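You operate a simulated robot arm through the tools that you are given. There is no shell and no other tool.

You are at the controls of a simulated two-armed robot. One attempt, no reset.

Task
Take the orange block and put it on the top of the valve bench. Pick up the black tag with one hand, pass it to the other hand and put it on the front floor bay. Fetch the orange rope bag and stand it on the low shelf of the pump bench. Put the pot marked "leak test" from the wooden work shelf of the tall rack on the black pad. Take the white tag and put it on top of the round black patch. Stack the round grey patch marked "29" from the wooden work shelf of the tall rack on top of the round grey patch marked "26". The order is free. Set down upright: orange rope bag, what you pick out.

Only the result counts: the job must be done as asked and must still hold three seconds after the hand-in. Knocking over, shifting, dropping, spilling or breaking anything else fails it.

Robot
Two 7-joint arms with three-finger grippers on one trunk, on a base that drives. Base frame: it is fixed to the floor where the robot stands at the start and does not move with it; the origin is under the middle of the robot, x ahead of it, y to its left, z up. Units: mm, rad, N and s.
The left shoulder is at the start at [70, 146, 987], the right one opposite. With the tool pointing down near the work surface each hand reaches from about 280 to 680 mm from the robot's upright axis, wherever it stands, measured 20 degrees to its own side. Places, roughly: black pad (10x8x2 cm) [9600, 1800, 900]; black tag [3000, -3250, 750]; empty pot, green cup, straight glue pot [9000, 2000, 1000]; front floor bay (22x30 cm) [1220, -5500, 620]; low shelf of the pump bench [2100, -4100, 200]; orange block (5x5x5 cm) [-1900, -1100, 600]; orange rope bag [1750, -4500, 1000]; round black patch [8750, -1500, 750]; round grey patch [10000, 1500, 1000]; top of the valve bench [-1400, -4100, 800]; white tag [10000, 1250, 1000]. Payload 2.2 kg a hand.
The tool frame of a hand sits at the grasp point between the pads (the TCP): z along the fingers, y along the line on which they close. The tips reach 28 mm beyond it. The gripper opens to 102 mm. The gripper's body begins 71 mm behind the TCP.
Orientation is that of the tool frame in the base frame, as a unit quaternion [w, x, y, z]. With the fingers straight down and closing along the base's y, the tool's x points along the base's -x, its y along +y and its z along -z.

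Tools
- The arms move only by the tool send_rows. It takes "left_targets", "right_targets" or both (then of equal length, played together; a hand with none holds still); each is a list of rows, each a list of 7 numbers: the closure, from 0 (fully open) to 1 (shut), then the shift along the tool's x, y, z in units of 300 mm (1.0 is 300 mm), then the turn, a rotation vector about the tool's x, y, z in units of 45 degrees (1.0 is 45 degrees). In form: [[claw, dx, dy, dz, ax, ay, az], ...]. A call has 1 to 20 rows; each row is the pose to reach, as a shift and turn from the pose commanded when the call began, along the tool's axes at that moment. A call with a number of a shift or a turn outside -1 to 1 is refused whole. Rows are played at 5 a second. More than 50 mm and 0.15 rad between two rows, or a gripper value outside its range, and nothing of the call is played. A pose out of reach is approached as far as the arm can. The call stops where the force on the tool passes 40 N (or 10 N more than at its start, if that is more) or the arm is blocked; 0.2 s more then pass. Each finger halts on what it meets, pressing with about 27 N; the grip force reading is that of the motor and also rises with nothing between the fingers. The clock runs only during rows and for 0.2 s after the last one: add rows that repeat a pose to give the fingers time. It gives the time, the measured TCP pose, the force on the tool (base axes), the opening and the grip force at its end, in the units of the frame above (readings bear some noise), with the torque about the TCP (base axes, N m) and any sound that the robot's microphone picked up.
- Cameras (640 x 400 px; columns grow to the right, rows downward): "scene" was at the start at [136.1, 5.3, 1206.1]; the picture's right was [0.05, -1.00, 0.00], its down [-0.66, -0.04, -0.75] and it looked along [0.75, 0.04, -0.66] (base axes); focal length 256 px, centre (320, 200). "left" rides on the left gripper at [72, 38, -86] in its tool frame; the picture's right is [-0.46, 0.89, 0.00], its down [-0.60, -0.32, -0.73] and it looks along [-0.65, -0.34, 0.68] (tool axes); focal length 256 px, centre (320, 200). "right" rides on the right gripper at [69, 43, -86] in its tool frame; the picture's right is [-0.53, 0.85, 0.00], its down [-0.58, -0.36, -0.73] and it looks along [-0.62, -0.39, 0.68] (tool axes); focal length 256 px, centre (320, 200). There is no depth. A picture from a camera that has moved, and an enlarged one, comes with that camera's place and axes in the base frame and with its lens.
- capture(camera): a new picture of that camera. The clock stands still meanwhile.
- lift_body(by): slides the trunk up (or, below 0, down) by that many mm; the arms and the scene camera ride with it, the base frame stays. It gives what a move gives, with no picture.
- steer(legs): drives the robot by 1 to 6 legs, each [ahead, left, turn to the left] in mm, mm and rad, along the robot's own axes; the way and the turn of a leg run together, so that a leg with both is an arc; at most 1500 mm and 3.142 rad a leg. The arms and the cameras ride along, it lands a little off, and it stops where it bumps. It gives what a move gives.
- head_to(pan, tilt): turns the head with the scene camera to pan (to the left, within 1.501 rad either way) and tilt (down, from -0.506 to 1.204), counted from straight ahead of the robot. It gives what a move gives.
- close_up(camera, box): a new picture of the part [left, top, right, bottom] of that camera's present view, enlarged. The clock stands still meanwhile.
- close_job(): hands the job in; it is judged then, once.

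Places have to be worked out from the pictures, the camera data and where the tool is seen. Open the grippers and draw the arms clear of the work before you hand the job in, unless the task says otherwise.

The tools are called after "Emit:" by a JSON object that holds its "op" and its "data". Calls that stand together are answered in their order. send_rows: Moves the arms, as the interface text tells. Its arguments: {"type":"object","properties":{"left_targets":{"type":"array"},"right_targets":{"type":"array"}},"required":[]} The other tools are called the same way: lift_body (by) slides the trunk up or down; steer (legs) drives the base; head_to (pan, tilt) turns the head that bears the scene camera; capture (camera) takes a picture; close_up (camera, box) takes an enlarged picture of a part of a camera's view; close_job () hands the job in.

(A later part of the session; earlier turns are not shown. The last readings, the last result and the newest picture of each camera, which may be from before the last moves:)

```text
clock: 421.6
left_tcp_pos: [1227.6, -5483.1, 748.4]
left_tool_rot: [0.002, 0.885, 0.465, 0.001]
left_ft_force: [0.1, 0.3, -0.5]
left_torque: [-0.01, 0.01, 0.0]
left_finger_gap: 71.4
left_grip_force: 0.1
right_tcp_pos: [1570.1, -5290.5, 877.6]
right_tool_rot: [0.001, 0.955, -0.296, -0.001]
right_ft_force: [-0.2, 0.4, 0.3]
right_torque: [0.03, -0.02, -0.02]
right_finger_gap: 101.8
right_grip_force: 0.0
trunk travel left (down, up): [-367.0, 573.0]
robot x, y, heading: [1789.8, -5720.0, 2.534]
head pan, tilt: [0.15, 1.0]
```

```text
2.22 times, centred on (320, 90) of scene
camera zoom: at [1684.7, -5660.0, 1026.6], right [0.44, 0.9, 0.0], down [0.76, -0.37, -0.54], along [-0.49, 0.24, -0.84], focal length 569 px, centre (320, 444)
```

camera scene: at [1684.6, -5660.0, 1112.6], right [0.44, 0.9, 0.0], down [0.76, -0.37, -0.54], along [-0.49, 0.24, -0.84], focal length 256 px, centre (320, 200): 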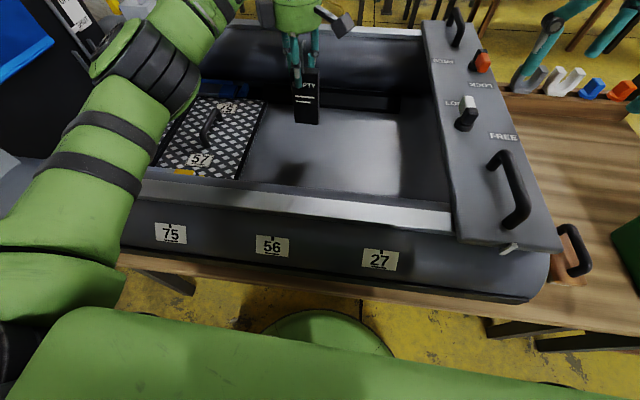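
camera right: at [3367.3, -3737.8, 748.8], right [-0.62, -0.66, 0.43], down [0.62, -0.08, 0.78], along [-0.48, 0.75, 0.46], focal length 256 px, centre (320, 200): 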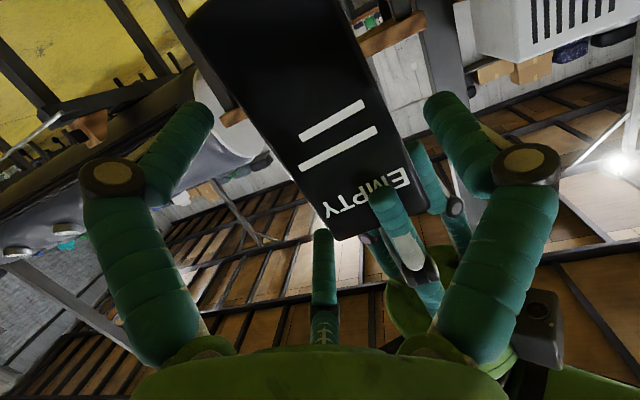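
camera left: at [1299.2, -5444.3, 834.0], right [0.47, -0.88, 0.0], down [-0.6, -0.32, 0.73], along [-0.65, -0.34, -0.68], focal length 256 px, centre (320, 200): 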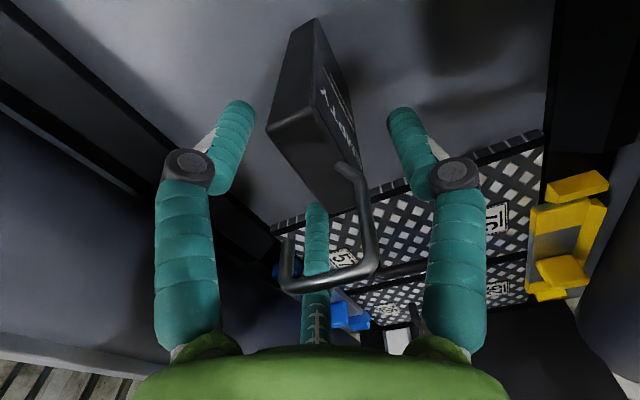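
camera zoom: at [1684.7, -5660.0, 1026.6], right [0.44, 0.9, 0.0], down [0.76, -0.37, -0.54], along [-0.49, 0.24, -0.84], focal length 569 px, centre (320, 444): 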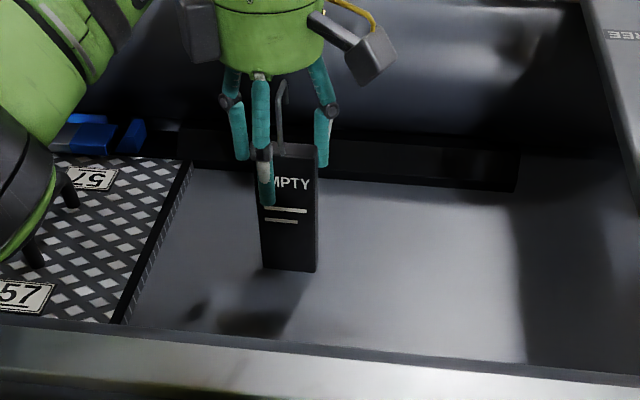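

The tag stands free in the front bay. I raise the trunk straight up and check.

Emit:
{"op": "lift_body", "data": {"by": 60}}

Emit:
{"op": "lift_body", "data": {"by": 340}}

Emit:
{"op": "capture", "data": {"camera": "scene"}}

Emit:
{"op": "close_up", "data": {"camera": "scene", "box": [220, 130, 420, 290]}}

```text
clock: 422.6
left_tcp_pos: [1227.2, -5482.6, 808.6]
left_tool_rot: [0.0, 0.885, 0.466, 0.0]
left_ft_force: [0.5, 0.2, -0.6]
left_torque: [-0.02, -0.02, -0.01]
left_finger_gap: 71.4
left_grip_force: 0.0
right_tcp_pos: [1570.4, -5290.4, 937.7]
right_tool_rot: [0.003, 0.956, -0.295, -0.001]
right_ft_force: [-0.1, 0.5, -0.2]
right_torque: [0.02, 0.0, 0.03]
right_finger_gap: 102.1
right_grip_force: 0.2
trunk travel left (down, up): [-427.0, 513.0]
robot x, y, heading: [1784.6, -5716.9, 2.539]
head pan, tilt: [0.15, 1.0]
```

```text
clock: 426.0
left_tcp_pos: [1227.1, -5482.1, 1147.6]
left_tool_rot: [0.0, 0.885, 0.465, 0.0]
left_ft_force: [0.9, -0.6, -0.3]
left_torque: [-0.01, -0.01, 0.0]
left_finger_gap: 71.4
left_grip_force: 0.0
right_tcp_pos: [1570.3, -5289.4, 1278.6]
right_tool_rot: [0.001, 0.955, -0.295, -0.001]
right_ft_force: [-0.6, 0.0, 0.0]
right_torque: [-0.01, 0.04, -0.03]
right_finger_gap: 101.9
right_grip_force: 0.0
trunk travel left (down, up): [-767.0, 173.0]
robot x, y, heading: [1785.8, -5721.0, 2.535]
head pan, tilt: [0.15, 1.0]
```

```text
taken
camera scene: at [1684.6, -5660.0, 1426.5], right [0.44, 0.9, 0.0], down [0.76, -0.37, -0.54], along [-0.49, 0.24, -0.84], focal length 256 px, centre (320, 200)
```

scene: 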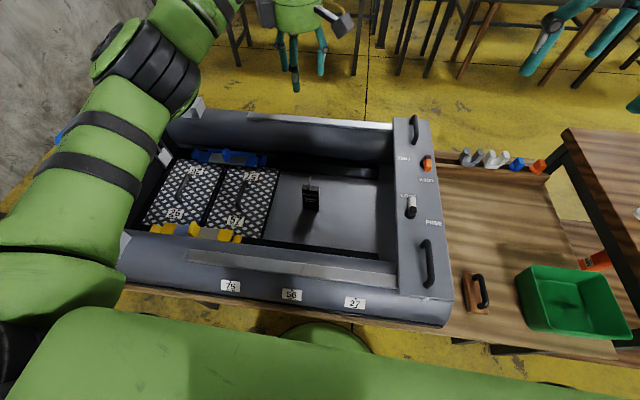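

```text
2.50 times, centred on (320, 210) of scene
camera zoom: at [1684.6, -5660.0, 1426.5], right [0.44, 0.9, 0.0], down [0.76, -0.37, -0.54], along [-0.49, 0.24, -0.84], focal length 640 px, centre (320, 175)
```

zoom: 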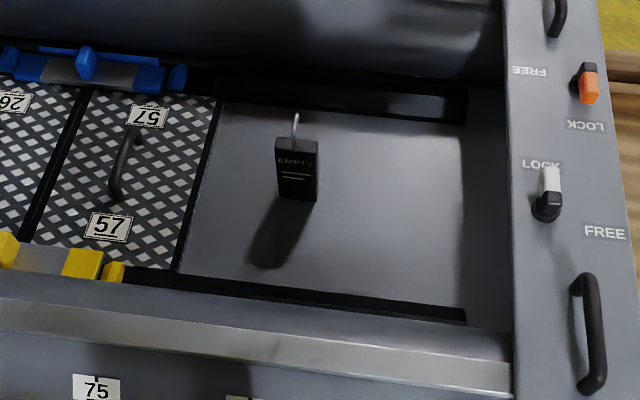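

The black tag stands in the front bay. Now I back off, bring the left hand home to neutral yaw, and head for the far end of the hall.

Emit:
{"op": "steer", "data": {"legs": [[-400, 0, 0]]}}

Emit:
{"op": "send_rows", "data": {"left_targets": [[0, -0.02, 0.1, -0.05, 0, 0, 0.17], [0, -0.03, 0.2, -0.1, 0, 0, 0.34], [0, -0.05, 0.3, -0.15, 0, 0, 0.5], [0, -0.06, 0.4, -0.2, 0, 0, 0.67], [0, -0.08, 0.5, -0.25, 0, 0, 0.84], [0, -0.1, 0.6, -0.3, 0, 0, 1], [0, -0.1, 0.6, -0.3, 0, 0, 1]]}}

Emit:
{"op": "send_rows", "data": {"left_targets": [[0, 0, 0, 0, 0, 0, 0.17], [0, 0, 0, 0, 0, 0, 0.34], [0, 0, 0, 0, 0, 0, 0.5], [0, 0, 0, 0, 0, 0, 0.67], [0, 0, 0, 0, 0, 0, 0.84], [0, 0, 0, 0, 0, 0, 1], [0, 0, 0, 0, 0, 0, 1]]}}

```text
clock: 428.5
left_tcp_pos: [1559.8, -5711.4, 1147.5]
left_tool_rot: [0.002, 0.886, 0.464, 0.001]
left_ft_force: [0.3, 0.5, 0.2]
left_torque: [-0.04, -0.01, 0.03]
left_finger_gap: 71.1
left_grip_force: 0.1
right_tcp_pos: [1903.4, -5518.5, 1277.5]
right_tool_rot: [0.002, 0.955, -0.297, 0.0]
right_ft_force: [-0.3, 0.6, -0.5]
right_torque: [0.0, -0.02, -0.01]
right_finger_gap: 102.1
right_grip_force: 0.1
trunk travel left (down, up): [-767.0, 173.0]
robot x, y, heading: [2121.5, -5949.0, 2.537]
head pan, tilt: [0.15, 1.0]
```

```text
clock: 430.1
left_tcp_pos: [1690.1, -5838.6, 1237.3]
left_tool_rot: [0.001, 0.996, 0.089, 0.001]
left_ft_force: [0.2, 0.5, 0.1]
left_torque: [-0.06, -0.03, 0.02]
left_finger_gap: 102.1
left_grip_force: 0.0
right_tcp_pos: [1905.9, -5518.5, 1277.8]
right_tool_rot: [0.002, 0.955, -0.298, 0.0]
right_ft_force: [-0.6, 0.7, -0.8]
right_torque: [-0.03, 0.01, 0.03]
right_finger_gap: 102.0
right_grip_force: 0.0
trunk travel left (down, up): [-767.0, 173.0]
robot x, y, heading: [2119.6, -5951.9, 2.533]
head pan, tilt: [0.15, 1.0]
```

```text
clock: 431.7
left_tcp_pos: [1694.3, -5838.2, 1237.8]
left_tool_rot: [-0.001, 0.954, -0.299, 0.0]
left_ft_force: [-1.0, -0.4, -0.1]
left_torque: [0.02, 0.05, -0.02]
left_finger_gap: 101.8
left_grip_force: 0.1
right_tcp_pos: [1906.2, -5518.4, 1278.0]
right_tool_rot: [0.0, 0.955, -0.297, 0.0]
right_ft_force: [-0.4, 0.5, -0.7]
right_torque: [0.0, 0.02, -0.03]
right_finger_gap: 101.9
right_grip_force: 0.0
trunk travel left (down, up): [-767.0, 173.0]
robot x, y, heading: [2121.5, -5951.2, 2.531]
head pan, tilt: [0.15, 1.0]
```

I turn right to face along the far aisle and drive ~2800 mm, then look.

Emit:
{"op": "steer", "data": {"legs": [[0, 0, -1.56], [1400, 0, 0], [1400, 0, 0]]}}

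Emit:
{"op": "head_to", "data": {"pan": -0.2, "tilt": 0.25}}

Emit:
{"op": "capture", "data": {"camera": "scene"}}

```text
clock: 449.0
left_tcp_pos: [3860.9, -3284.8, 1238.2]
left_tool_rot: [-0.001, -0.45, 0.893, 0.0]
left_ft_force: [-0.2, 0.1, 0.1]
left_torque: [-0.02, -0.01, 0.0]
left_finger_gap: 102.3
left_grip_force: 0.1
right_tcp_pos: [4173.7, -3507.4, 1278.2]
right_tool_rot: [-0.001, -0.451, 0.893, 0.001]
right_ft_force: [0.5, 0.1, -0.1]
right_torque: [0.02, 0.02, 0.0]
right_finger_gap: 102.1
right_grip_force: 0.1
trunk travel left (down, up): [-767.0, 173.0]
robot x, y, heading: [3732.5, -3707.3, 0.936]
head pan, tilt: [0.15, 1.0]
```

```text
clock: 450.1
left_tcp_pos: [3860.9, -3284.0, 1238.6]
left_tool_rot: [-0.001, -0.45, 0.893, 0.001]
left_ft_force: [0.6, 0.5, -0.2]
left_torque: [0.0, -0.01, 0.01]
left_finger_gap: 101.9
left_grip_force: 0.1
right_tcp_pos: [4173.8, -3505.7, 1278.6]
right_tool_rot: [-0.001, -0.451, 0.893, 0.002]
right_ft_force: [0.3, -0.1, -0.1]
right_torque: [0.02, 0.01, -0.01]
right_finger_gap: 102.0
right_grip_force: 0.0
trunk travel left (down, up): [-767.0, 173.0]
robot x, y, heading: [3733.3, -3708.4, 0.934]
head pan, tilt: [-0.201, 0.25]
```

```text
taken
camera scene: at [3837.4, -3603.3, 1490.7], right [0.67, -0.74, 0.0], down [-0.18, -0.17, -0.97], along [0.72, 0.65, -0.25], focal length 256 px, centre (320, 200)
```

scene: 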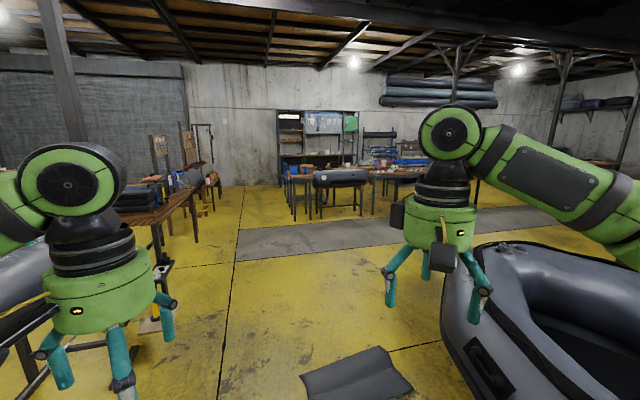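

The rack is at the far wall. A floor mat lies ahead-right, so I keep left (n≈4920) and drive on ~2800 mm.

Emit:
{"op": "steer", "data": {"legs": [[1400, 280, 0.03], [1400, 0, 0]]}}

Emit:
{"op": "head_to", "data": {"pan": -0.3, "tilt": 0.3}}

Emit:
{"op": "capture", "data": {"camera": "scene"}}

```text
clock: 463.9
left_tcp_pos: [5171.4, -757.7, 1238.7]
left_tool_rot: [0.0, -0.486, 0.874, 0.0]
left_ft_force: [0.1, 0.4, 0.3]
left_torque: [0.01, 0.01, -0.03]
left_finger_gap: 102.3
left_grip_force: 0.0
right_tcp_pos: [5502.2, -954.5, 1278.6]
right_tool_rot: [-0.001, -0.487, 0.874, 0.0]
right_ft_force: [0.4, 0.3, 0.4]
right_torque: [0.01, 0.0, -0.01]
right_finger_gap: 102.0
right_grip_force: 0.0
trunk travel left (down, up): [-767.0, 173.0]
robot x, y, heading: [5084.2, -1190.4, 1.015]
head pan, tilt: [-0.201, 0.25]
```

```text
clock: 464.6
left_tcp_pos: [5173.3, -757.6, 1239.2]
left_tool_rot: [0.0, -0.487, 0.873, 0.0]
left_ft_force: [-0.4, 0.4, -0.2]
left_torque: [-0.03, 0.01, -0.03]
left_finger_gap: 102.0
left_grip_force: 0.0
right_tcp_pos: [5502.8, -954.5, 1278.5]
right_tool_rot: [-0.001, -0.487, 0.873, 0.0]
right_ft_force: [-0.4, 1.3, 0.1]
right_torque: [-0.01, 0.0, -0.03]
right_finger_gap: 101.9
right_grip_force: 0.1
trunk travel left (down, up): [-767.0, 173.0]
robot x, y, heading: [5082.9, -1189.7, 1.015]
head pan, tilt: [-0.3, 0.3]
```

```text
taken
camera scene: at [5182.0, -1085.0, 1486.1], right [0.66, -0.76, 0.0], down [-0.22, -0.19, -0.96], along [0.72, 0.63, -0.3], focal length 256 px, centre (320, 200)
```

scene: 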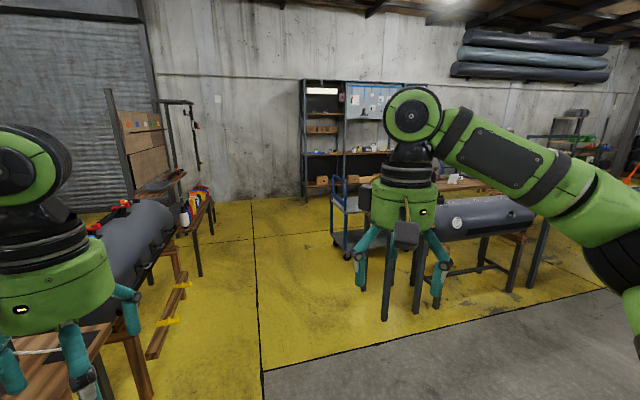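

The tall rack stands along the far wall facing me; a blue cart and a buoy table are to the right of my lane. I continue straight ~3700 mm toward the wall, staying left.

Emit:
{"op": "steer", "data": {"legs": [[0, 0, -0.06], [1300, 0, 0], [1200, 0, 0]]}}

Emit:
{"op": "head_to", "data": {"pan": -0.7, "tilt": 0.35}}

Emit:
{"op": "capture", "data": {"camera": "scene"}}

Emit:
{"op": "head_to", "data": {"pan": 0.0, "tilt": 0.35}}

Emit:
{"op": "capture", "data": {"camera": "scene"}}

```text
clock: 477.2
left_tcp_pos: [6691.9, 1252.7, 1240.5]
left_tool_rot: [0.0, -0.445, 0.895, 0.0]
left_ft_force: [-0.2, 1.3, 0.0]
left_torque: [0.04, -0.03, -0.04]
left_finger_gap: 102.1
left_grip_force: 0.0
right_tcp_pos: [7003.5, 1027.0, 1277.9]
right_tool_rot: [0.0, -0.446, 0.895, 0.001]
right_ft_force: [0.4, -0.3, -0.1]
right_torque: [0.0, 0.01, 0.0]
right_finger_gap: 102.2
right_grip_force: 0.0
trunk travel left (down, up): [-767.0, 173.0]
robot x, y, heading: [6562.3, 831.7, 0.923]
head pan, tilt: [-0.3, 0.3]
```

```text
clock: 478.1
left_tcp_pos: [6693.3, 1254.0, 1238.6]
left_tool_rot: [-0.001, -0.445, 0.895, 0.0]
left_ft_force: [-0.5, -0.4, 1.1]
left_torque: [-0.01, 0.02, 0.01]
left_finger_gap: 102.2
left_grip_force: 0.0
right_tcp_pos: [7003.2, 1028.9, 1277.6]
right_tool_rot: [-0.002, -0.445, 0.896, 0.001]
right_ft_force: [0.1, -0.5, -0.6]
right_torque: [0.02, 0.01, -0.05]
right_finger_gap: 101.7
right_grip_force: 0.1
trunk travel left (down, up): [-767.0, 173.0]
robot x, y, heading: [6561.5, 835.5, 0.919]
head pan, tilt: [-0.7, 0.351]
```

```text
taken
camera scene: at [6687.1, 893.8, 1481.3], right [0.22, -0.98, 0.0], down [-0.34, -0.08, -0.94], along [0.92, 0.21, -0.34], focal length 256 px, centre (320, 200)
```

scene: 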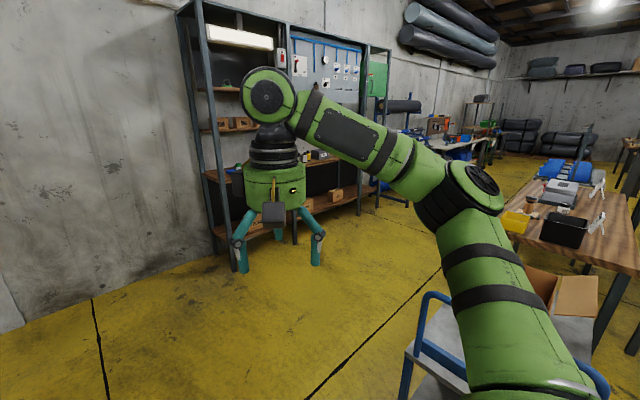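

```text
clock: 479.2
left_tcp_pos: [6692.9, 1253.6, 1239.4]
left_tool_rot: [-0.001, -0.445, 0.896, -0.001]
left_ft_force: [0.1, -0.1, -0.4]
left_torque: [0.01, -0.01, 0.0]
left_finger_gap: 101.9
left_grip_force: 0.0
right_tcp_pos: [7003.0, 1027.9, 1277.1]
right_tool_rot: [0.0, -0.446, 0.895, 0.001]
right_ft_force: [-0.9, -0.3, -0.2]
right_torque: [0.0, -0.01, 0.02]
right_finger_gap: 102.0
right_grip_force: 0.1
trunk travel left (down, up): [-767.0, 173.0]
robot x, y, heading: [6565.2, 835.1, 0.922]
head pan, tilt: [0.0, 0.351]
```

```text
taken
camera scene: at [6652.6, 947.1, 1481.3], right [0.8, -0.61, 0.0], down [-0.21, -0.27, -0.94], along [0.57, 0.75, -0.34], focal length 256 px, centre (320, 200)
```

scene: 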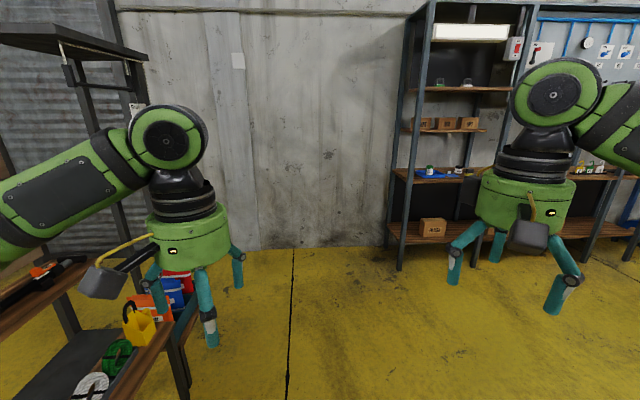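

I see the rack's wooden work shelf. I drive ahead 1200 mm, align the heading with the rack and strafe right in front of it.

Emit:
{"op": "steer", "data": {"legs": [[1180, 0, 0.0], [0, 0, 0.045], [0, -850, 0]]}}

Emit:
{"op": "head_to", "data": {"pan": -0.3, "tilt": 0.4}}

Emit:
{"op": "capture", "data": {"camera": "scene"}}

```text
clock: 489.6
left_tcp_pos: [8084.2, 1664.8, 1239.3]
left_tool_rot: [0.0, -0.456, 0.89, 0.0]
left_ft_force: [0.1, -0.2, 0.1]
left_torque: [-0.02, -0.01, 0.01]
left_finger_gap: 102.0
left_grip_force: 0.1
right_tcp_pos: [8399.2, 1447.4, 1278.1]
right_tool_rot: [0.0, -0.456, 0.89, 0.001]
right_ft_force: [0.4, -0.2, 0.3]
right_torque: [-0.02, 0.0, -0.02]
right_finger_gap: 102.1
right_grip_force: 0.1
trunk travel left (down, up): [-767.0, 173.0]
robot x, y, heading: [7971.4, 1243.0, 0.945]
head pan, tilt: [0.0, 0.351]
```

```text
clock: 490.4
left_tcp_pos: [8085.0, 1664.6, 1237.4]
left_tool_rot: [-0.002, -0.455, 0.89, 0.0]
left_ft_force: [-0.2, -0.1, 0.3]
left_torque: [0.01, -0.04, -0.01]
left_finger_gap: 102.2
left_grip_force: 0.0
right_tcp_pos: [8400.1, 1445.8, 1278.1]
right_tool_rot: [0.0, -0.457, 0.89, 0.003]
right_ft_force: [-0.7, 0.1, -0.5]
right_torque: [-0.01, 0.01, -0.01]
right_finger_gap: 102.0
right_grip_force: 0.1
trunk travel left (down, up): [-767.0, 173.0]
robot x, y, heading: [7963.7, 1238.5, 0.947]
head pan, tilt: [-0.3, 0.4]
```

```text
taken
camera scene: at [8071.2, 1337.0, 1476.8], right [0.6, -0.8, 0.0], down [-0.31, -0.23, -0.92], along [0.74, 0.56, -0.39], focal length 256 px, centre (320, 200)
```

scene: 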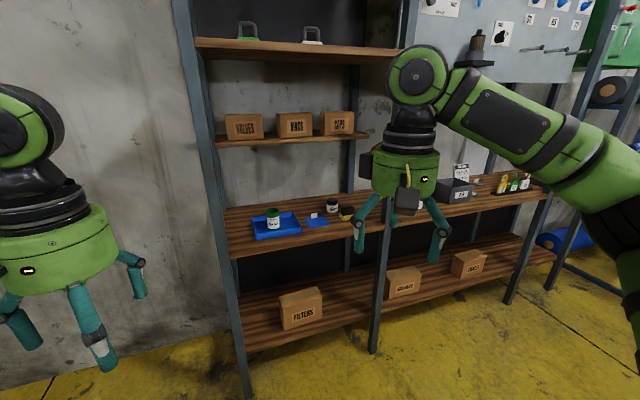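

The work shelf shows a blue tray, pots and more. I zoom in on parts of it.

Emit:
{"op": "close_up", "data": {"camera": "scene", "box": [220, 170, 380, 270]}}

Emit:
{"op": "close_up", "data": {"camera": "scene", "box": [380, 140, 560, 250]}}

```text
4.00 times, centred on (300, 220) of scene
camera zoom: at [8071.2, 1337.0, 1476.8], right [0.6, -0.8, 0.0], down [-0.31, -0.23, -0.92], along [0.74, 0.56, -0.39], focal length 1024 px, centre (400, 120)
```

zoom: 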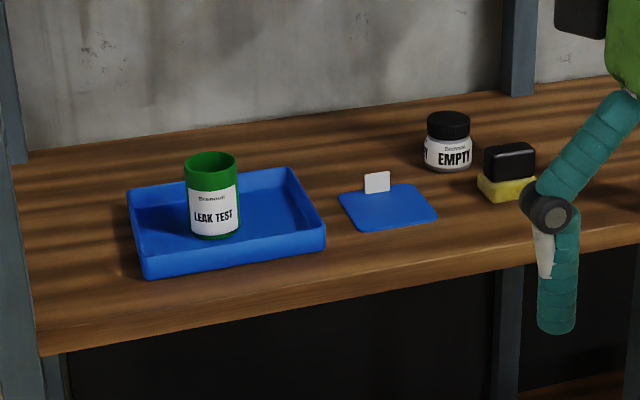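

```text
3.56 times, centred on (470, 195) of scene
camera zoom: at [8071.2, 1337.0, 1476.8], right [0.6, -0.8, 0.0], down [-0.31, -0.23, -0.92], along [0.74, 0.56, -0.39], focal length 910 px, centre (-213, 218)
```

zoom: 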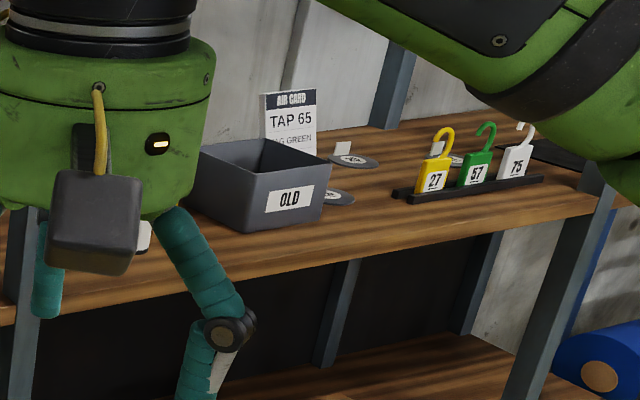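

Found: green pot "LEAK TEST" in the blue tray, tags 27/57/75 (white 75), and round grey patches to the right. I strafe right 700 mm to see the middle of the shelf.

Emit:
{"op": "steer", "data": {"legs": [[0, -700, 0.02]]}}

Emit:
{"op": "head_to", "data": {"pan": 0.0, "tilt": 0.5}}

Emit:
{"op": "capture", "data": {"camera": "scene"}}

Emit:
{"op": "close_up", "data": {"camera": "scene", "box": [200, 120, 360, 220]}}

Emit:
{"op": "head_to", "data": {"pan": -0.5, "tilt": 0.45}}

Emit:
{"op": "capture", "data": {"camera": "scene"}}

```text
clock: 494.2
left_tcp_pos: [8637.5, 1268.7, 1239.8]
left_tool_rot: [-0.001, -0.461, 0.888, -0.001]
left_ft_force: [-0.7, -0.1, 0.5]
left_torque: [0.02, -0.02, -0.01]
left_finger_gap: 101.8
left_grip_force: 0.0
right_tcp_pos: [8957.7, 1054.1, 1279.0]
right_tool_rot: [-0.001, -0.462, 0.887, 0.001]
right_ft_force: [-0.4, 0.1, 0.0]
right_torque: [0.04, -0.01, 0.02]
right_finger_gap: 101.9
right_grip_force: 0.1
trunk travel left (down, up): [-767.0, 173.0]
robot x, y, heading: [8524.7, 841.7, 0.963]
head pan, tilt: [-0.3, 0.4]
```

```text
clock: 495.0
left_tcp_pos: [8640.2, 1267.6, 1238.0]
left_tool_rot: [-0.001, -0.461, 0.887, 0.0]
left_ft_force: [0.9, 0.4, 1.0]
left_torque: [0.0, -0.02, -0.02]
left_finger_gap: 102.0
left_grip_force: 0.1
right_tcp_pos: [8958.1, 1052.4, 1277.4]
right_tool_rot: [-0.001, -0.462, 0.887, 0.001]
right_ft_force: [-0.4, -1.0, -0.8]
right_torque: [0.0, -0.04, 0.03]
right_finger_gap: 102.1
right_grip_force: 0.0
trunk travel left (down, up): [-767.0, 173.0]
robot x, y, heading: [8524.8, 840.1, 0.96]
head pan, tilt: [0.0, 0.499]
```

```text
taken
camera scene: at [8608.8, 957.2, 1467.7], right [0.82, -0.58, 0.0], down [-0.28, -0.39, -0.88], along [0.51, 0.72, -0.48], focal length 256 px, centre (320, 200)
```

scene: 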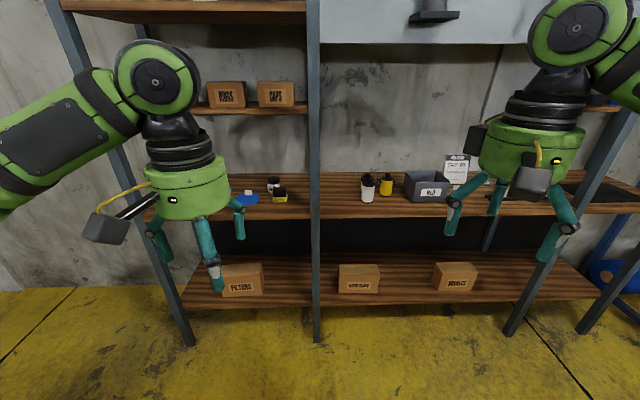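

```text
4.00 times, centred on (280, 170) of scene
camera zoom: at [8608.8, 957.2, 1467.7], right [0.82, -0.58, 0.0], down [-0.28, -0.39, -0.88], along [0.51, 0.72, -0.48], focal length 1024 px, centre (480, 320)
```

zoom: 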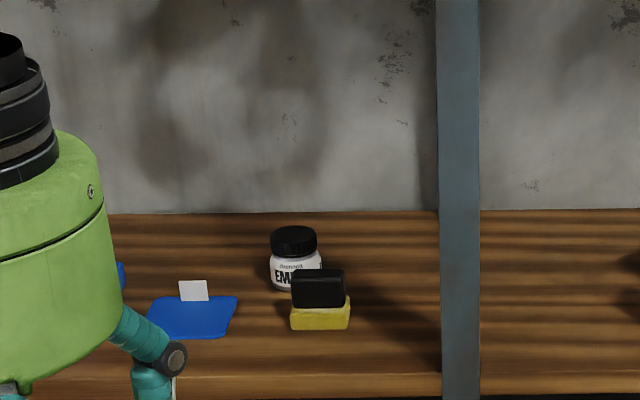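

```text
clock: 495.9
left_tcp_pos: [8638.4, 1268.4, 1238.8]
left_tool_rot: [-0.001, -0.461, 0.887, 0.0]
left_ft_force: [-0.1, 0.2, 1.0]
left_torque: [0.0, 0.01, 0.02]
left_finger_gap: 102.1
left_grip_force: 0.0
right_tcp_pos: [8957.4, 1053.2, 1277.3]
right_tool_rot: [0.0, -0.463, 0.886, 0.0]
right_ft_force: [0.4, 0.7, 0.5]
right_torque: [0.0, 0.01, 0.0]
right_finger_gap: 101.9
right_grip_force: 0.0
trunk travel left (down, up): [-767.0, 173.0]
robot x, y, heading: [8525.0, 840.9, 0.96]
head pan, tilt: [-0.499, 0.45]
```

```text
taken
camera scene: at [8638.2, 923.9, 1472.1], right [0.44, -0.9, 0.0], down [-0.39, -0.19, -0.9], along [0.81, 0.4, -0.44], focal length 256 px, centre (320, 200)
```

scene: 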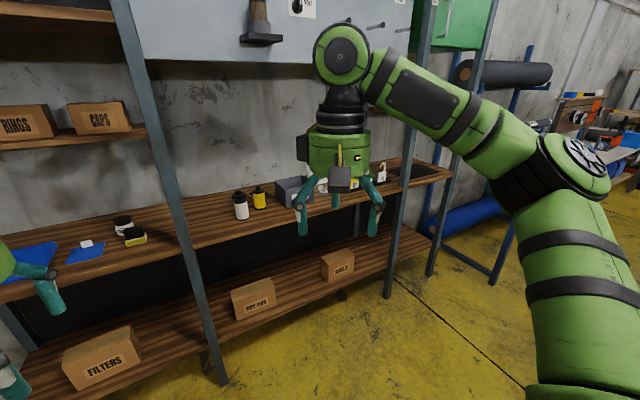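

I zoom on the middle of the shelf (pots near the listed pad position).

Emit:
{"op": "head_to", "data": {"pan": -0.15, "tilt": 0.5}}

Emit:
{"op": "close_up", "data": {"camera": "scene", "box": [250, 130, 410, 230]}}

Emit:
{"op": "close_up", "data": {"camera": "scene", "box": [380, 130, 540, 230]}}

```text
clock: 496.7
left_tcp_pos: [8639.1, 1266.8, 1238.3]
left_tool_rot: [0.0, -0.461, 0.887, 0.0]
left_ft_force: [0.7, 0.0, -0.1]
left_torque: [0.0, 0.01, 0.0]
left_finger_gap: 101.9
left_grip_force: 0.0
right_tcp_pos: [8957.6, 1052.4, 1278.0]
right_tool_rot: [0.0, -0.462, 0.887, 0.0]
right_ft_force: [0.1, 0.3, -0.6]
right_torque: [0.04, 0.0, 0.01]
right_finger_gap: 101.8
right_grip_force: 0.1
trunk travel left (down, up): [-767.0, 173.0]
robot x, y, heading: [8522.4, 842.5, 0.958]
head pan, tilt: [-0.15, 0.499]
```

```text
4.00 times, centred on (330, 180) of scene
camera zoom: at [8618.9, 948.7, 1467.7], right [0.72, -0.69, 0.0], down [-0.33, -0.35, -0.88], along [0.61, 0.63, -0.48], focal length 1024 px, centre (280, 280)
```

zoom: 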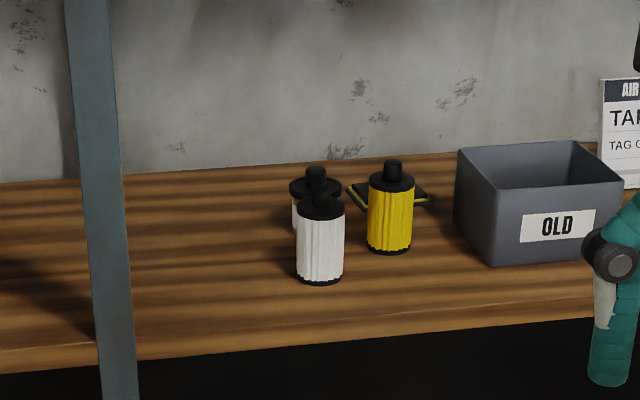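

```text
4.00 times, centred on (460, 180) of scene
camera zoom: at [8618.9, 948.7, 1467.7], right [0.72, -0.69, 0.0], down [-0.33, -0.35, -0.88], along [0.61, 0.63, -0.48], focal length 1024 px, centre (-240, 280)
```

zoom: 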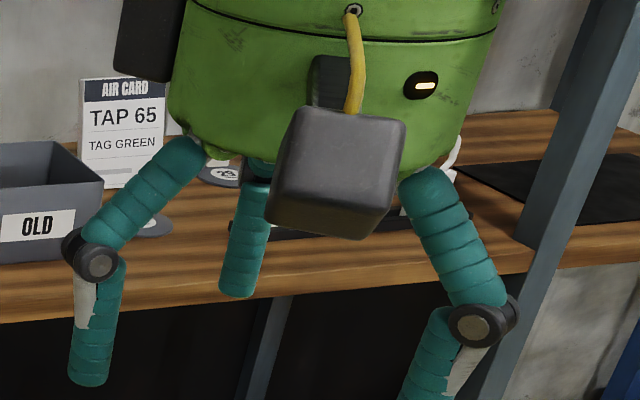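

The black pad (10×8 cm, yellow-edged) lies behind the thread spools at about (9636,1775). I'll take the LEAK TEST pot with the left hand, slightly tilted. First I retract the right hand and drive to the pot's bay.

Emit:
{"op": "send_rows", "data": {"right_targets": [[0, 0.1, 0.05, 0, 0, 0, 0], [0, 0.2, 0.1, 0, 0, 0, 0], [0, 0.3, 0.15, 0, 0, 0, 0], [0, 0.4, 0.2, 0, 0, 0, 0], [0, 0.457, 0.217, 0, 0, 0, 0], [0, 0.457, 0.217, 0, 0, 0, 0]]}}

Emit:
{"op": "steer", "data": {"legs": [[0, 255, 0], [450, 0, 0]]}}

Emit:
{"op": "head_to", "data": {"pan": 0.3, "tilt": 0.75}}

Emit:
{"op": "capture", "data": {"camera": "scene"}}

```text
clock: 498.1
left_tcp_pos: [8640.1, 1265.5, 1237.8]
left_tool_rot: [-0.001, -0.461, 0.887, 0.0]
left_ft_force: [0.0, -0.1, -0.2]
left_torque: [0.02, 0.01, 0.01]
left_finger_gap: 101.9
left_grip_force: 0.0
right_tcp_pos: [8824.4, 978.7, 1279.2]
right_tool_rot: [0.0, -0.462, 0.887, 0.001]
right_ft_force: [0.7, -0.8, -1.3]
right_torque: [-0.03, -0.01, 0.0]
right_finger_gap: 101.9
right_grip_force: 0.1
trunk travel left (down, up): [-767.0, 173.0]
robot x, y, heading: [8522.5, 844.1, 0.958]
head pan, tilt: [-0.15, 0.499]
```

```text
clock: 502.3
left_tcp_pos: [8692.8, 1775.0, 1239.6]
left_tool_rot: [0.001, -0.459, 0.888, 0.0]
left_ft_force: [-0.5, -0.1, 0.1]
left_torque: [0.05, 0.05, 0.0]
left_finger_gap: 101.9
left_grip_force: 0.0
right_tcp_pos: [8877.7, 1485.2, 1279.5]
right_tool_rot: [0.0, -0.46, 0.888, 0.001]
right_ft_force: [0.2, 0.2, -0.1]
right_torque: [-0.02, -0.01, 0.03]
right_finger_gap: 102.0
right_grip_force: 0.0
trunk travel left (down, up): [-767.0, 173.0]
robot x, y, heading: [8580.6, 1348.7, 0.956]
head pan, tilt: [-0.15, 0.499]
```

```text
clock: 503.2
left_tcp_pos: [8693.8, 1776.6, 1239.0]
left_tool_rot: [0.0, -0.459, 0.888, -0.001]
left_ft_force: [0.1, 0.0, -0.1]
left_torque: [-0.02, -0.01, -0.02]
left_finger_gap: 101.8
left_grip_force: 0.0
right_tcp_pos: [8877.8, 1488.0, 1279.2]
right_tool_rot: [0.0, -0.46, 0.888, 0.001]
right_ft_force: [0.4, 0.6, -0.2]
right_torque: [0.0, -0.02, 0.0]
right_finger_gap: 101.9
right_grip_force: 0.1
trunk travel left (down, up): [-767.0, 173.0]
robot x, y, heading: [8575.4, 1352.7, 0.956]
head pan, tilt: [0.3, 0.75]
```

```text
taken
camera scene: at [8635.3, 1471.8, 1445.7], right [0.95, -0.31, 0.0], down [-0.21, -0.65, -0.73], along [0.23, 0.69, -0.68], focal length 256 px, centre (320, 200)
```

scene: 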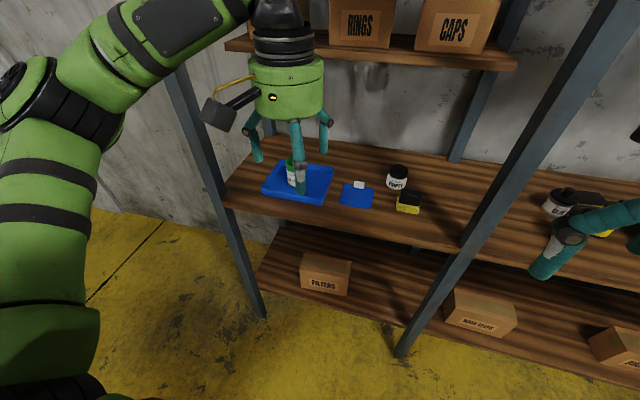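

I zoom in on the tray and pot.

Emit:
{"op": "close_up", "data": {"camera": "scene", "box": [240, 110, 440, 230]}}

Emit:
{"op": "capture", "data": {"camera": "left"}}

```text
3.20 times, centred on (340, 170) of scene
camera zoom: at [8635.3, 1471.8, 1445.7], right [0.95, -0.31, 0.0], down [-0.21, -0.65, -0.73], along [0.23, 0.69, -0.68], focal length 819 px, centre (256, 296)
```

zoom: 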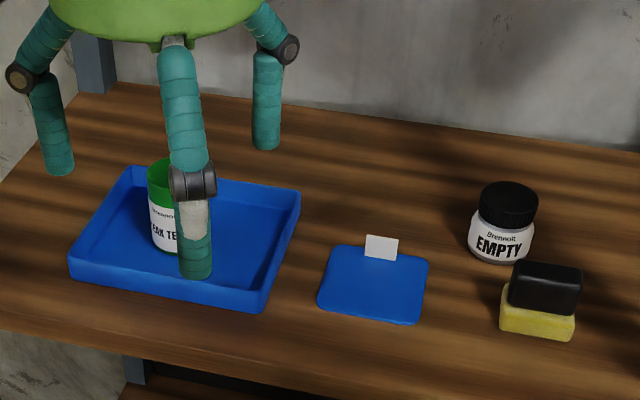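

```text
taken
camera left: at [8620.9, 1740.0, 1324.8], right [-0.45, 0.89, 0.0], down [0.61, 0.31, 0.73], along [0.65, 0.33, -0.68], focal length 256 px, centre (320, 200)
```

left: 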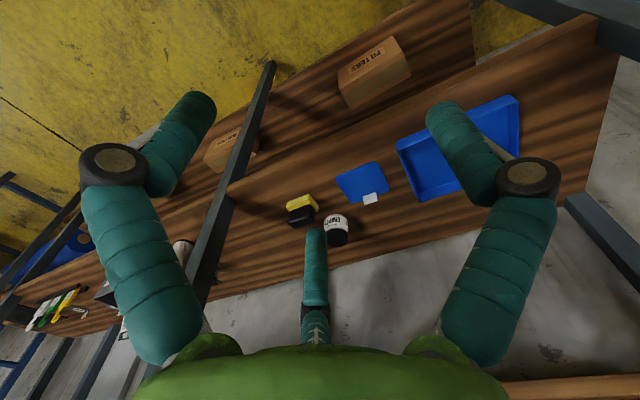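

I drive 205 mm further ahead (hands still above shelf items, clear of posts) and re-look.

Emit:
{"op": "steer", "data": {"legs": [[205, 0, 0.01]]}}

Emit:
{"op": "head_to", "data": {"pan": 0.45, "tilt": 0.9}}

Emit:
{"op": "capture", "data": {"camera": "scene"}}

Emit:
{"op": "capture", "data": {"camera": "left"}}

```text
clock: 504.8
left_tcp_pos: [8802.4, 1939.5, 1240.1]
left_tool_rot: [0.001, -0.465, 0.886, 0.001]
left_ft_force: [0.3, -0.4, 0.5]
left_torque: [0.03, -0.02, -0.03]
left_finger_gap: 102.0
left_grip_force: 0.1
right_tcp_pos: [8989.6, 1652.8, 1279.6]
right_tool_rot: [0.001, -0.466, 0.885, 0.002]
right_ft_force: [0.1, -0.9, -0.3]
right_torque: [0.1, -0.02, -0.01]
right_finger_gap: 101.9
right_grip_force: 0.0
trunk travel left (down, up): [-767.0, 173.0]
robot x, y, heading: [8693.1, 1513.7, 0.966]
head pan, tilt: [0.3, 0.75]
```

```text
clock: 505.5
left_tcp_pos: [8804.0, 1942.9, 1238.4]
left_tool_rot: [-0.001, -0.465, 0.885, 0.0]
left_ft_force: [-0.5, -1.1, 0.7]
left_torque: [-0.01, 0.01, 0.02]
left_finger_gap: 101.9
left_grip_force: 0.0
right_tcp_pos: [8991.8, 1655.5, 1280.0]
right_tool_rot: [0.001, -0.467, 0.884, 0.001]
right_ft_force: [0.0, 0.2, 0.2]
right_torque: [0.0, 0.02, 0.02]
right_finger_gap: 101.9
right_grip_force: 0.0
trunk travel left (down, up): [-767.0, 173.0]
robot x, y, heading: [8689.7, 1515.5, 0.969]
head pan, tilt: [0.45, 0.901]
```

```text
taken
camera scene: at [8735.4, 1632.3, 1433.8], right [0.99, -0.15, 0.0], down [-0.12, -0.77, -0.62], along [0.1, 0.61, -0.78], focal length 256 px, centre (320, 200)
```

scene: 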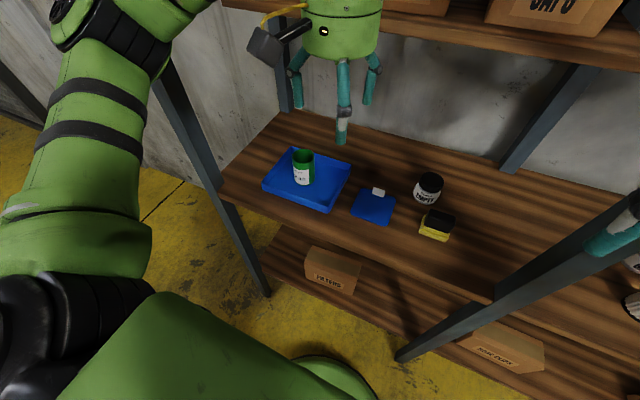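

```text
taken
camera left: at [8730.8, 1904.6, 1325.0], right [-0.46, 0.89, 0.0], down [0.6, 0.32, 0.73], along [0.65, 0.34, -0.68], focal length 256 px, centre (320, 200)
```

left: 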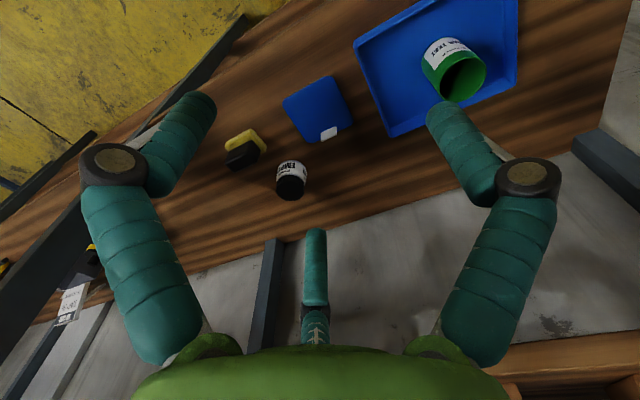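

I zoom both cameras on the pot for triangulation.

Emit:
{"op": "close_up", "data": {"camera": "scene", "box": [255, 135, 375, 225]}}

Emit:
{"op": "close_up", "data": {"camera": "left", "box": [380, 10, 540, 130]}}

```text
4.44 times, centred on (315, 180) of scene
camera zoom: at [8735.4, 1632.3, 1433.8], right [0.99, -0.15, 0.0], down [-0.12, -0.77, -0.62], along [0.1, 0.61, -0.78], focal length 1137 px, centre (342, 289)
```

zoom: 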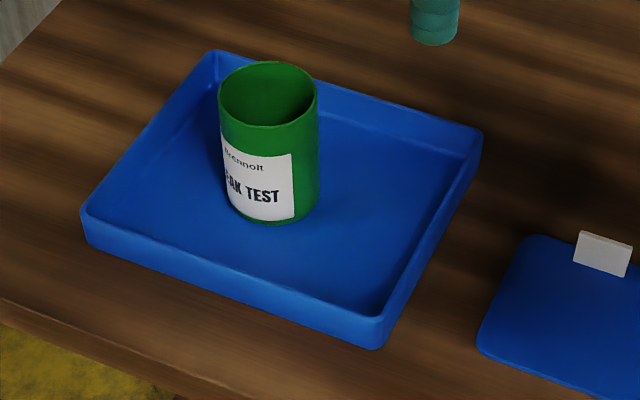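

```text
3.33 times, centred on (460, 70) of left
camera zoom: at [8730.8, 1904.6, 1325.0], right [-0.46, 0.89, 0.0], down [0.6, 0.32, 0.73], along [0.65, 0.34, -0.68], focal length 853 px, centre (-147, 633)
```

zoom: 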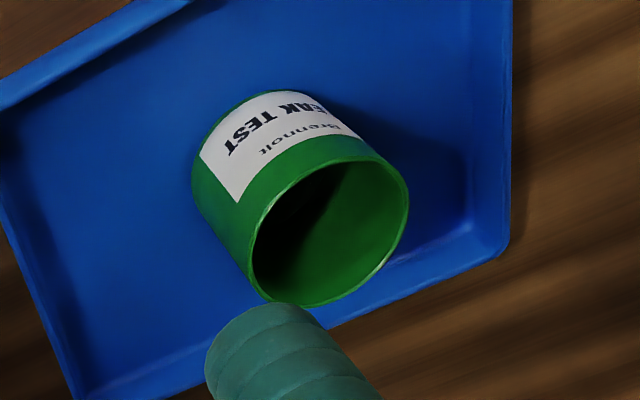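

I lower the trunk 120 mm for an accurate parallax measurement.

Emit:
{"op": "lift_body", "data": {"by": -120}}

Emit:
{"op": "close_up", "data": {"camera": "scene", "box": [255, 95, 375, 185]}}

Emit:
{"op": "close_up", "data": {"camera": "left", "box": [380, 10, 540, 130]}}

```text
clock: 507.0
left_tcp_pos: [8804.5, 1942.1, 1119.0]
left_tool_rot: [0.0, -0.465, 0.886, 0.0]
left_ft_force: [-0.8, -0.4, -0.4]
left_torque: [0.0, -0.01, -0.02]
left_finger_gap: 102.2
left_grip_force: 0.1
right_tcp_pos: [8991.9, 1654.5, 1159.2]
right_tool_rot: [0.0, -0.466, 0.885, 0.001]
right_ft_force: [-0.1, 1.0, 0.8]
right_torque: [-0.01, 0.02, -0.02]
right_finger_gap: 102.1
right_grip_force: 0.0
trunk travel left (down, up): [-647.0, 293.0]
robot x, y, heading: [8690.8, 1514.8, 0.966]
head pan, tilt: [0.45, 0.901]
```

```text
4.44 times, centred on (315, 140) of scene
camera zoom: at [8734.9, 1631.6, 1313.9], right [0.99, -0.15, 0.0], down [-0.12, -0.77, -0.62], along [0.1, 0.61, -0.78], focal length 1137 px, centre (342, 467)
```

zoom: 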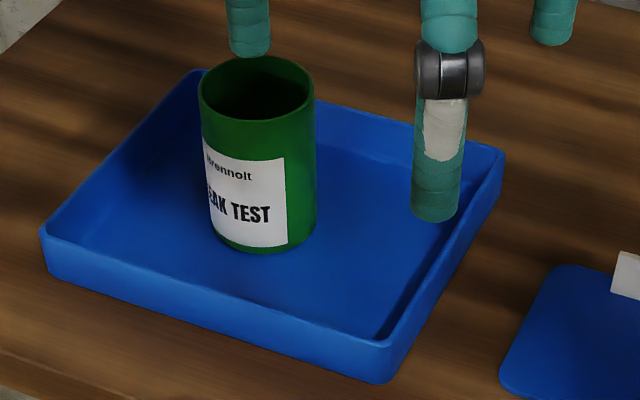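

```text
3.33 times, centred on (460, 70) of left
camera zoom: at [8730.5, 1904.1, 1205.2], right [-0.46, 0.89, 0.0], down [0.6, 0.32, 0.73], along [0.65, 0.34, -0.68], focal length 853 px, centre (-147, 633)
```

zoom: 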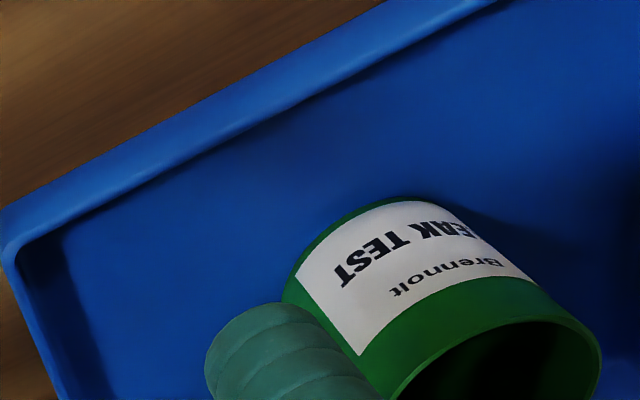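

Pot centre ≈(8769,2127), rim z≈991, base z≈911, Ø58. I check the RINGS shelf overhead clearance with the head.

Emit:
{"op": "head_to", "data": {"pan": 0.2, "tilt": 0.35}}

Emit:
{"op": "capture", "data": {"camera": "scene"}}

Emit:
{"op": "lift_body", "data": {"by": 100}}

Emit:
{"op": "capture", "data": {"camera": "scene"}}

```text
clock: 507.9
left_tcp_pos: [8804.2, 1941.9, 1118.5]
left_tool_rot: [0.0, -0.465, 0.885, 0.0]
left_ft_force: [-0.7, 0.1, 0.8]
left_torque: [0.02, 0.0, 0.02]
left_finger_gap: 102.1
left_grip_force: 0.1
right_tcp_pos: [8990.5, 1654.8, 1158.0]
right_tool_rot: [0.0, -0.466, 0.885, 0.001]
right_ft_force: [0.3, -0.1, -0.3]
right_torque: [0.01, 0.0, 0.02]
right_finger_gap: 101.8
right_grip_force: 0.1
trunk travel left (down, up): [-647.0, 293.0]
robot x, y, heading: [8689.7, 1514.7, 0.965]
head pan, tilt: [0.201, 0.351]
```

```text
taken
camera scene: at [8760.0, 1642.9, 1361.3], right [0.92, -0.39, 0.0], down [-0.14, -0.32, -0.94], along [0.37, 0.86, -0.34], focal length 256 px, centre (320, 200)
```

scene: 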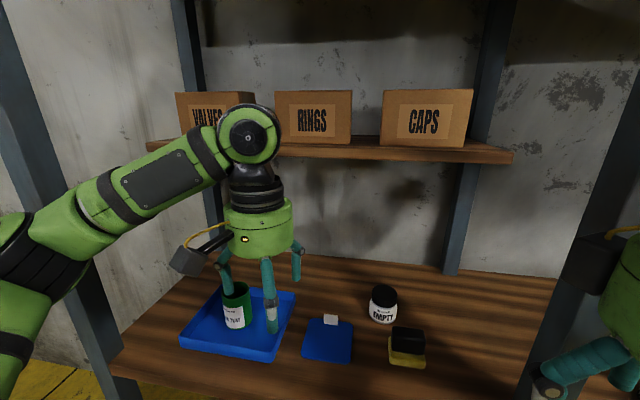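

```text
clock: 509.3
left_tcp_pos: [8803.2, 1942.6, 1219.0]
left_tool_rot: [-0.001, -0.465, 0.886, 0.0]
left_ft_force: [-0.1, 0.0, -0.1]
left_torque: [0.01, -0.01, -0.03]
left_finger_gap: 101.9
left_grip_force: 0.1
right_tcp_pos: [8991.2, 1653.9, 1259.4]
right_tool_rot: [0.0, -0.466, 0.885, 0.001]
right_ft_force: [0.1, 1.0, -0.3]
right_torque: [0.03, -0.03, -0.03]
right_finger_gap: 101.9
right_grip_force: 0.0
trunk travel left (down, up): [-747.0, 193.0]
robot x, y, heading: [8689.6, 1513.6, 0.965]
head pan, tilt: [0.201, 0.351]
```

```text
taken
camera scene: at [8760.2, 1643.0, 1461.3], right [0.92, -0.39, 0.0], down [-0.14, -0.32, -0.94], along [0.37, 0.86, -0.34], focal length 256 px, centre (320, 200)
```

scene: 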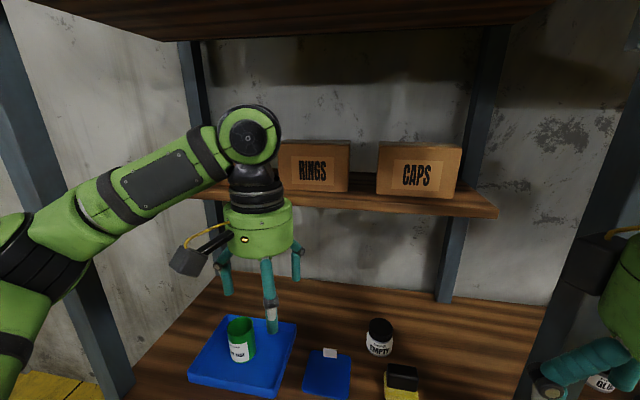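

The RINGS shelf's front edge is at u≈−6806, z≥1271 — clear of the pot. I lower the trunk again and bring the left hand (tilted 15°) over the pot at z≈1045.

Emit:
{"op": "lift_body", "data": {"by": -100}}

Emit:
{"op": "send_rows", "data": {"left_targets": [[0, -0.08, 0.08, 0.03, 0, -0.06, 0], [0, -0.16, 0.16, 0.06, 0, -0.12, 0], [0, -0.24, 0.24, 0.1, 0, -0.18, 0], [0, -0.32, 0.32, 0.14, 0, -0.24, 0], [0, -0.4, 0.4, 0.18, 0, -0.3, 0], [0, -0.44, 0.447, 0.22, 0, -0.333, 0], [0, -0.44, 0.447, 0.22, 0, -0.333, 0]]}}

Emit:
{"op": "head_to", "data": {"pan": 0.45, "tilt": 0.9}}

Emit:
{"op": "capture", "data": {"camera": "left"}}

Emit:
{"op": "capture", "data": {"camera": "scene"}}

```text
clock: 510.6
left_tcp_pos: [8803.9, 1941.0, 1118.7]
left_tool_rot: [0.0, -0.464, 0.886, 0.0]
left_ft_force: [0.3, -0.2, 0.5]
left_torque: [-0.03, -0.01, -0.02]
left_finger_gap: 101.7
left_grip_force: 0.0
right_tcp_pos: [8990.5, 1653.7, 1159.2]
right_tool_rot: [0.0, -0.466, 0.885, 0.001]
right_ft_force: [0.0, -0.1, 0.1]
right_torque: [0.02, -0.01, 0.01]
right_finger_gap: 101.8
right_grip_force: 0.1
trunk travel left (down, up): [-647.0, 293.0]
robot x, y, heading: [8692.6, 1515.8, 0.965]
head pan, tilt: [0.201, 0.351]
```

```text
clock: 512.2
left_tcp_pos: [8767.5, 2127.8, 1053.8]
left_tool_rot: [0.115, -0.461, 0.878, 0.061]
left_ft_force: [0.9, -1.2, 0.5]
left_torque: [0.0, 0.02, 0.01]
left_finger_gap: 102.1
left_grip_force: 0.1
right_tcp_pos: [8991.7, 1654.5, 1159.5]
right_tool_rot: [0.0, -0.466, 0.885, 0.002]
right_ft_force: [0.1, -0.7, 0.2]
right_torque: [0.03, 0.02, 0.02]
right_finger_gap: 102.2
right_grip_force: 0.0
trunk travel left (down, up): [-647.0, 293.0]
robot x, y, heading: [8696.6, 1515.2, 0.971]
head pan, tilt: [0.201, 0.351]
```

```text
clock: 513.2
left_tcp_pos: [8768.6, 2127.0, 1054.0]
left_tool_rot: [0.116, -0.461, 0.878, 0.061]
left_ft_force: [0.2, -0.4, 0.3]
left_torque: [0.01, 0.0, 0.01]
left_finger_gap: 102.0
left_grip_force: 0.0
right_tcp_pos: [8990.5, 1654.8, 1159.1]
right_tool_rot: [0.001, -0.466, 0.885, 0.001]
right_ft_force: [0.3, 0.1, -0.3]
right_torque: [0.0, 0.01, -0.01]
right_finger_gap: 101.9
right_grip_force: 0.0
trunk travel left (down, up): [-647.0, 293.0]
robot x, y, heading: [8692.9, 1516.0, 0.968]
head pan, tilt: [0.45, 0.901]
```

```text
taken
camera left: at [8683.5, 2073.4, 1118.7], right [-0.47, 0.87, 0.12], down [0.49, 0.14, 0.86], along [0.73, 0.47, -0.49], focal length 256 px, centre (320, 200)
```

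left: 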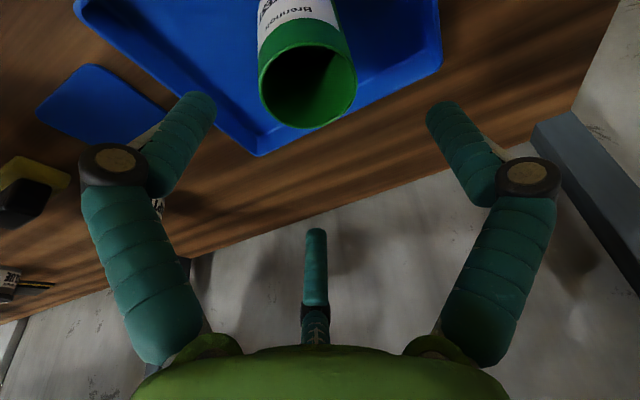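

```text
taken
camera scene: at [8735.1, 1631.9, 1313.9], right [0.99, -0.15, 0.0], down [-0.12, -0.77, -0.62], along [0.1, 0.61, -0.78], focal length 256 px, centre (320, 200)
```

scene: 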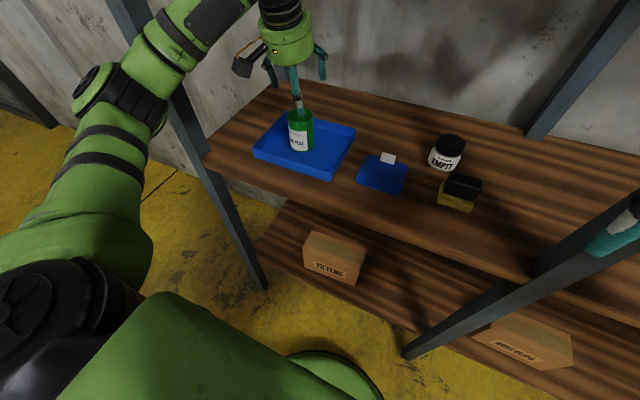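

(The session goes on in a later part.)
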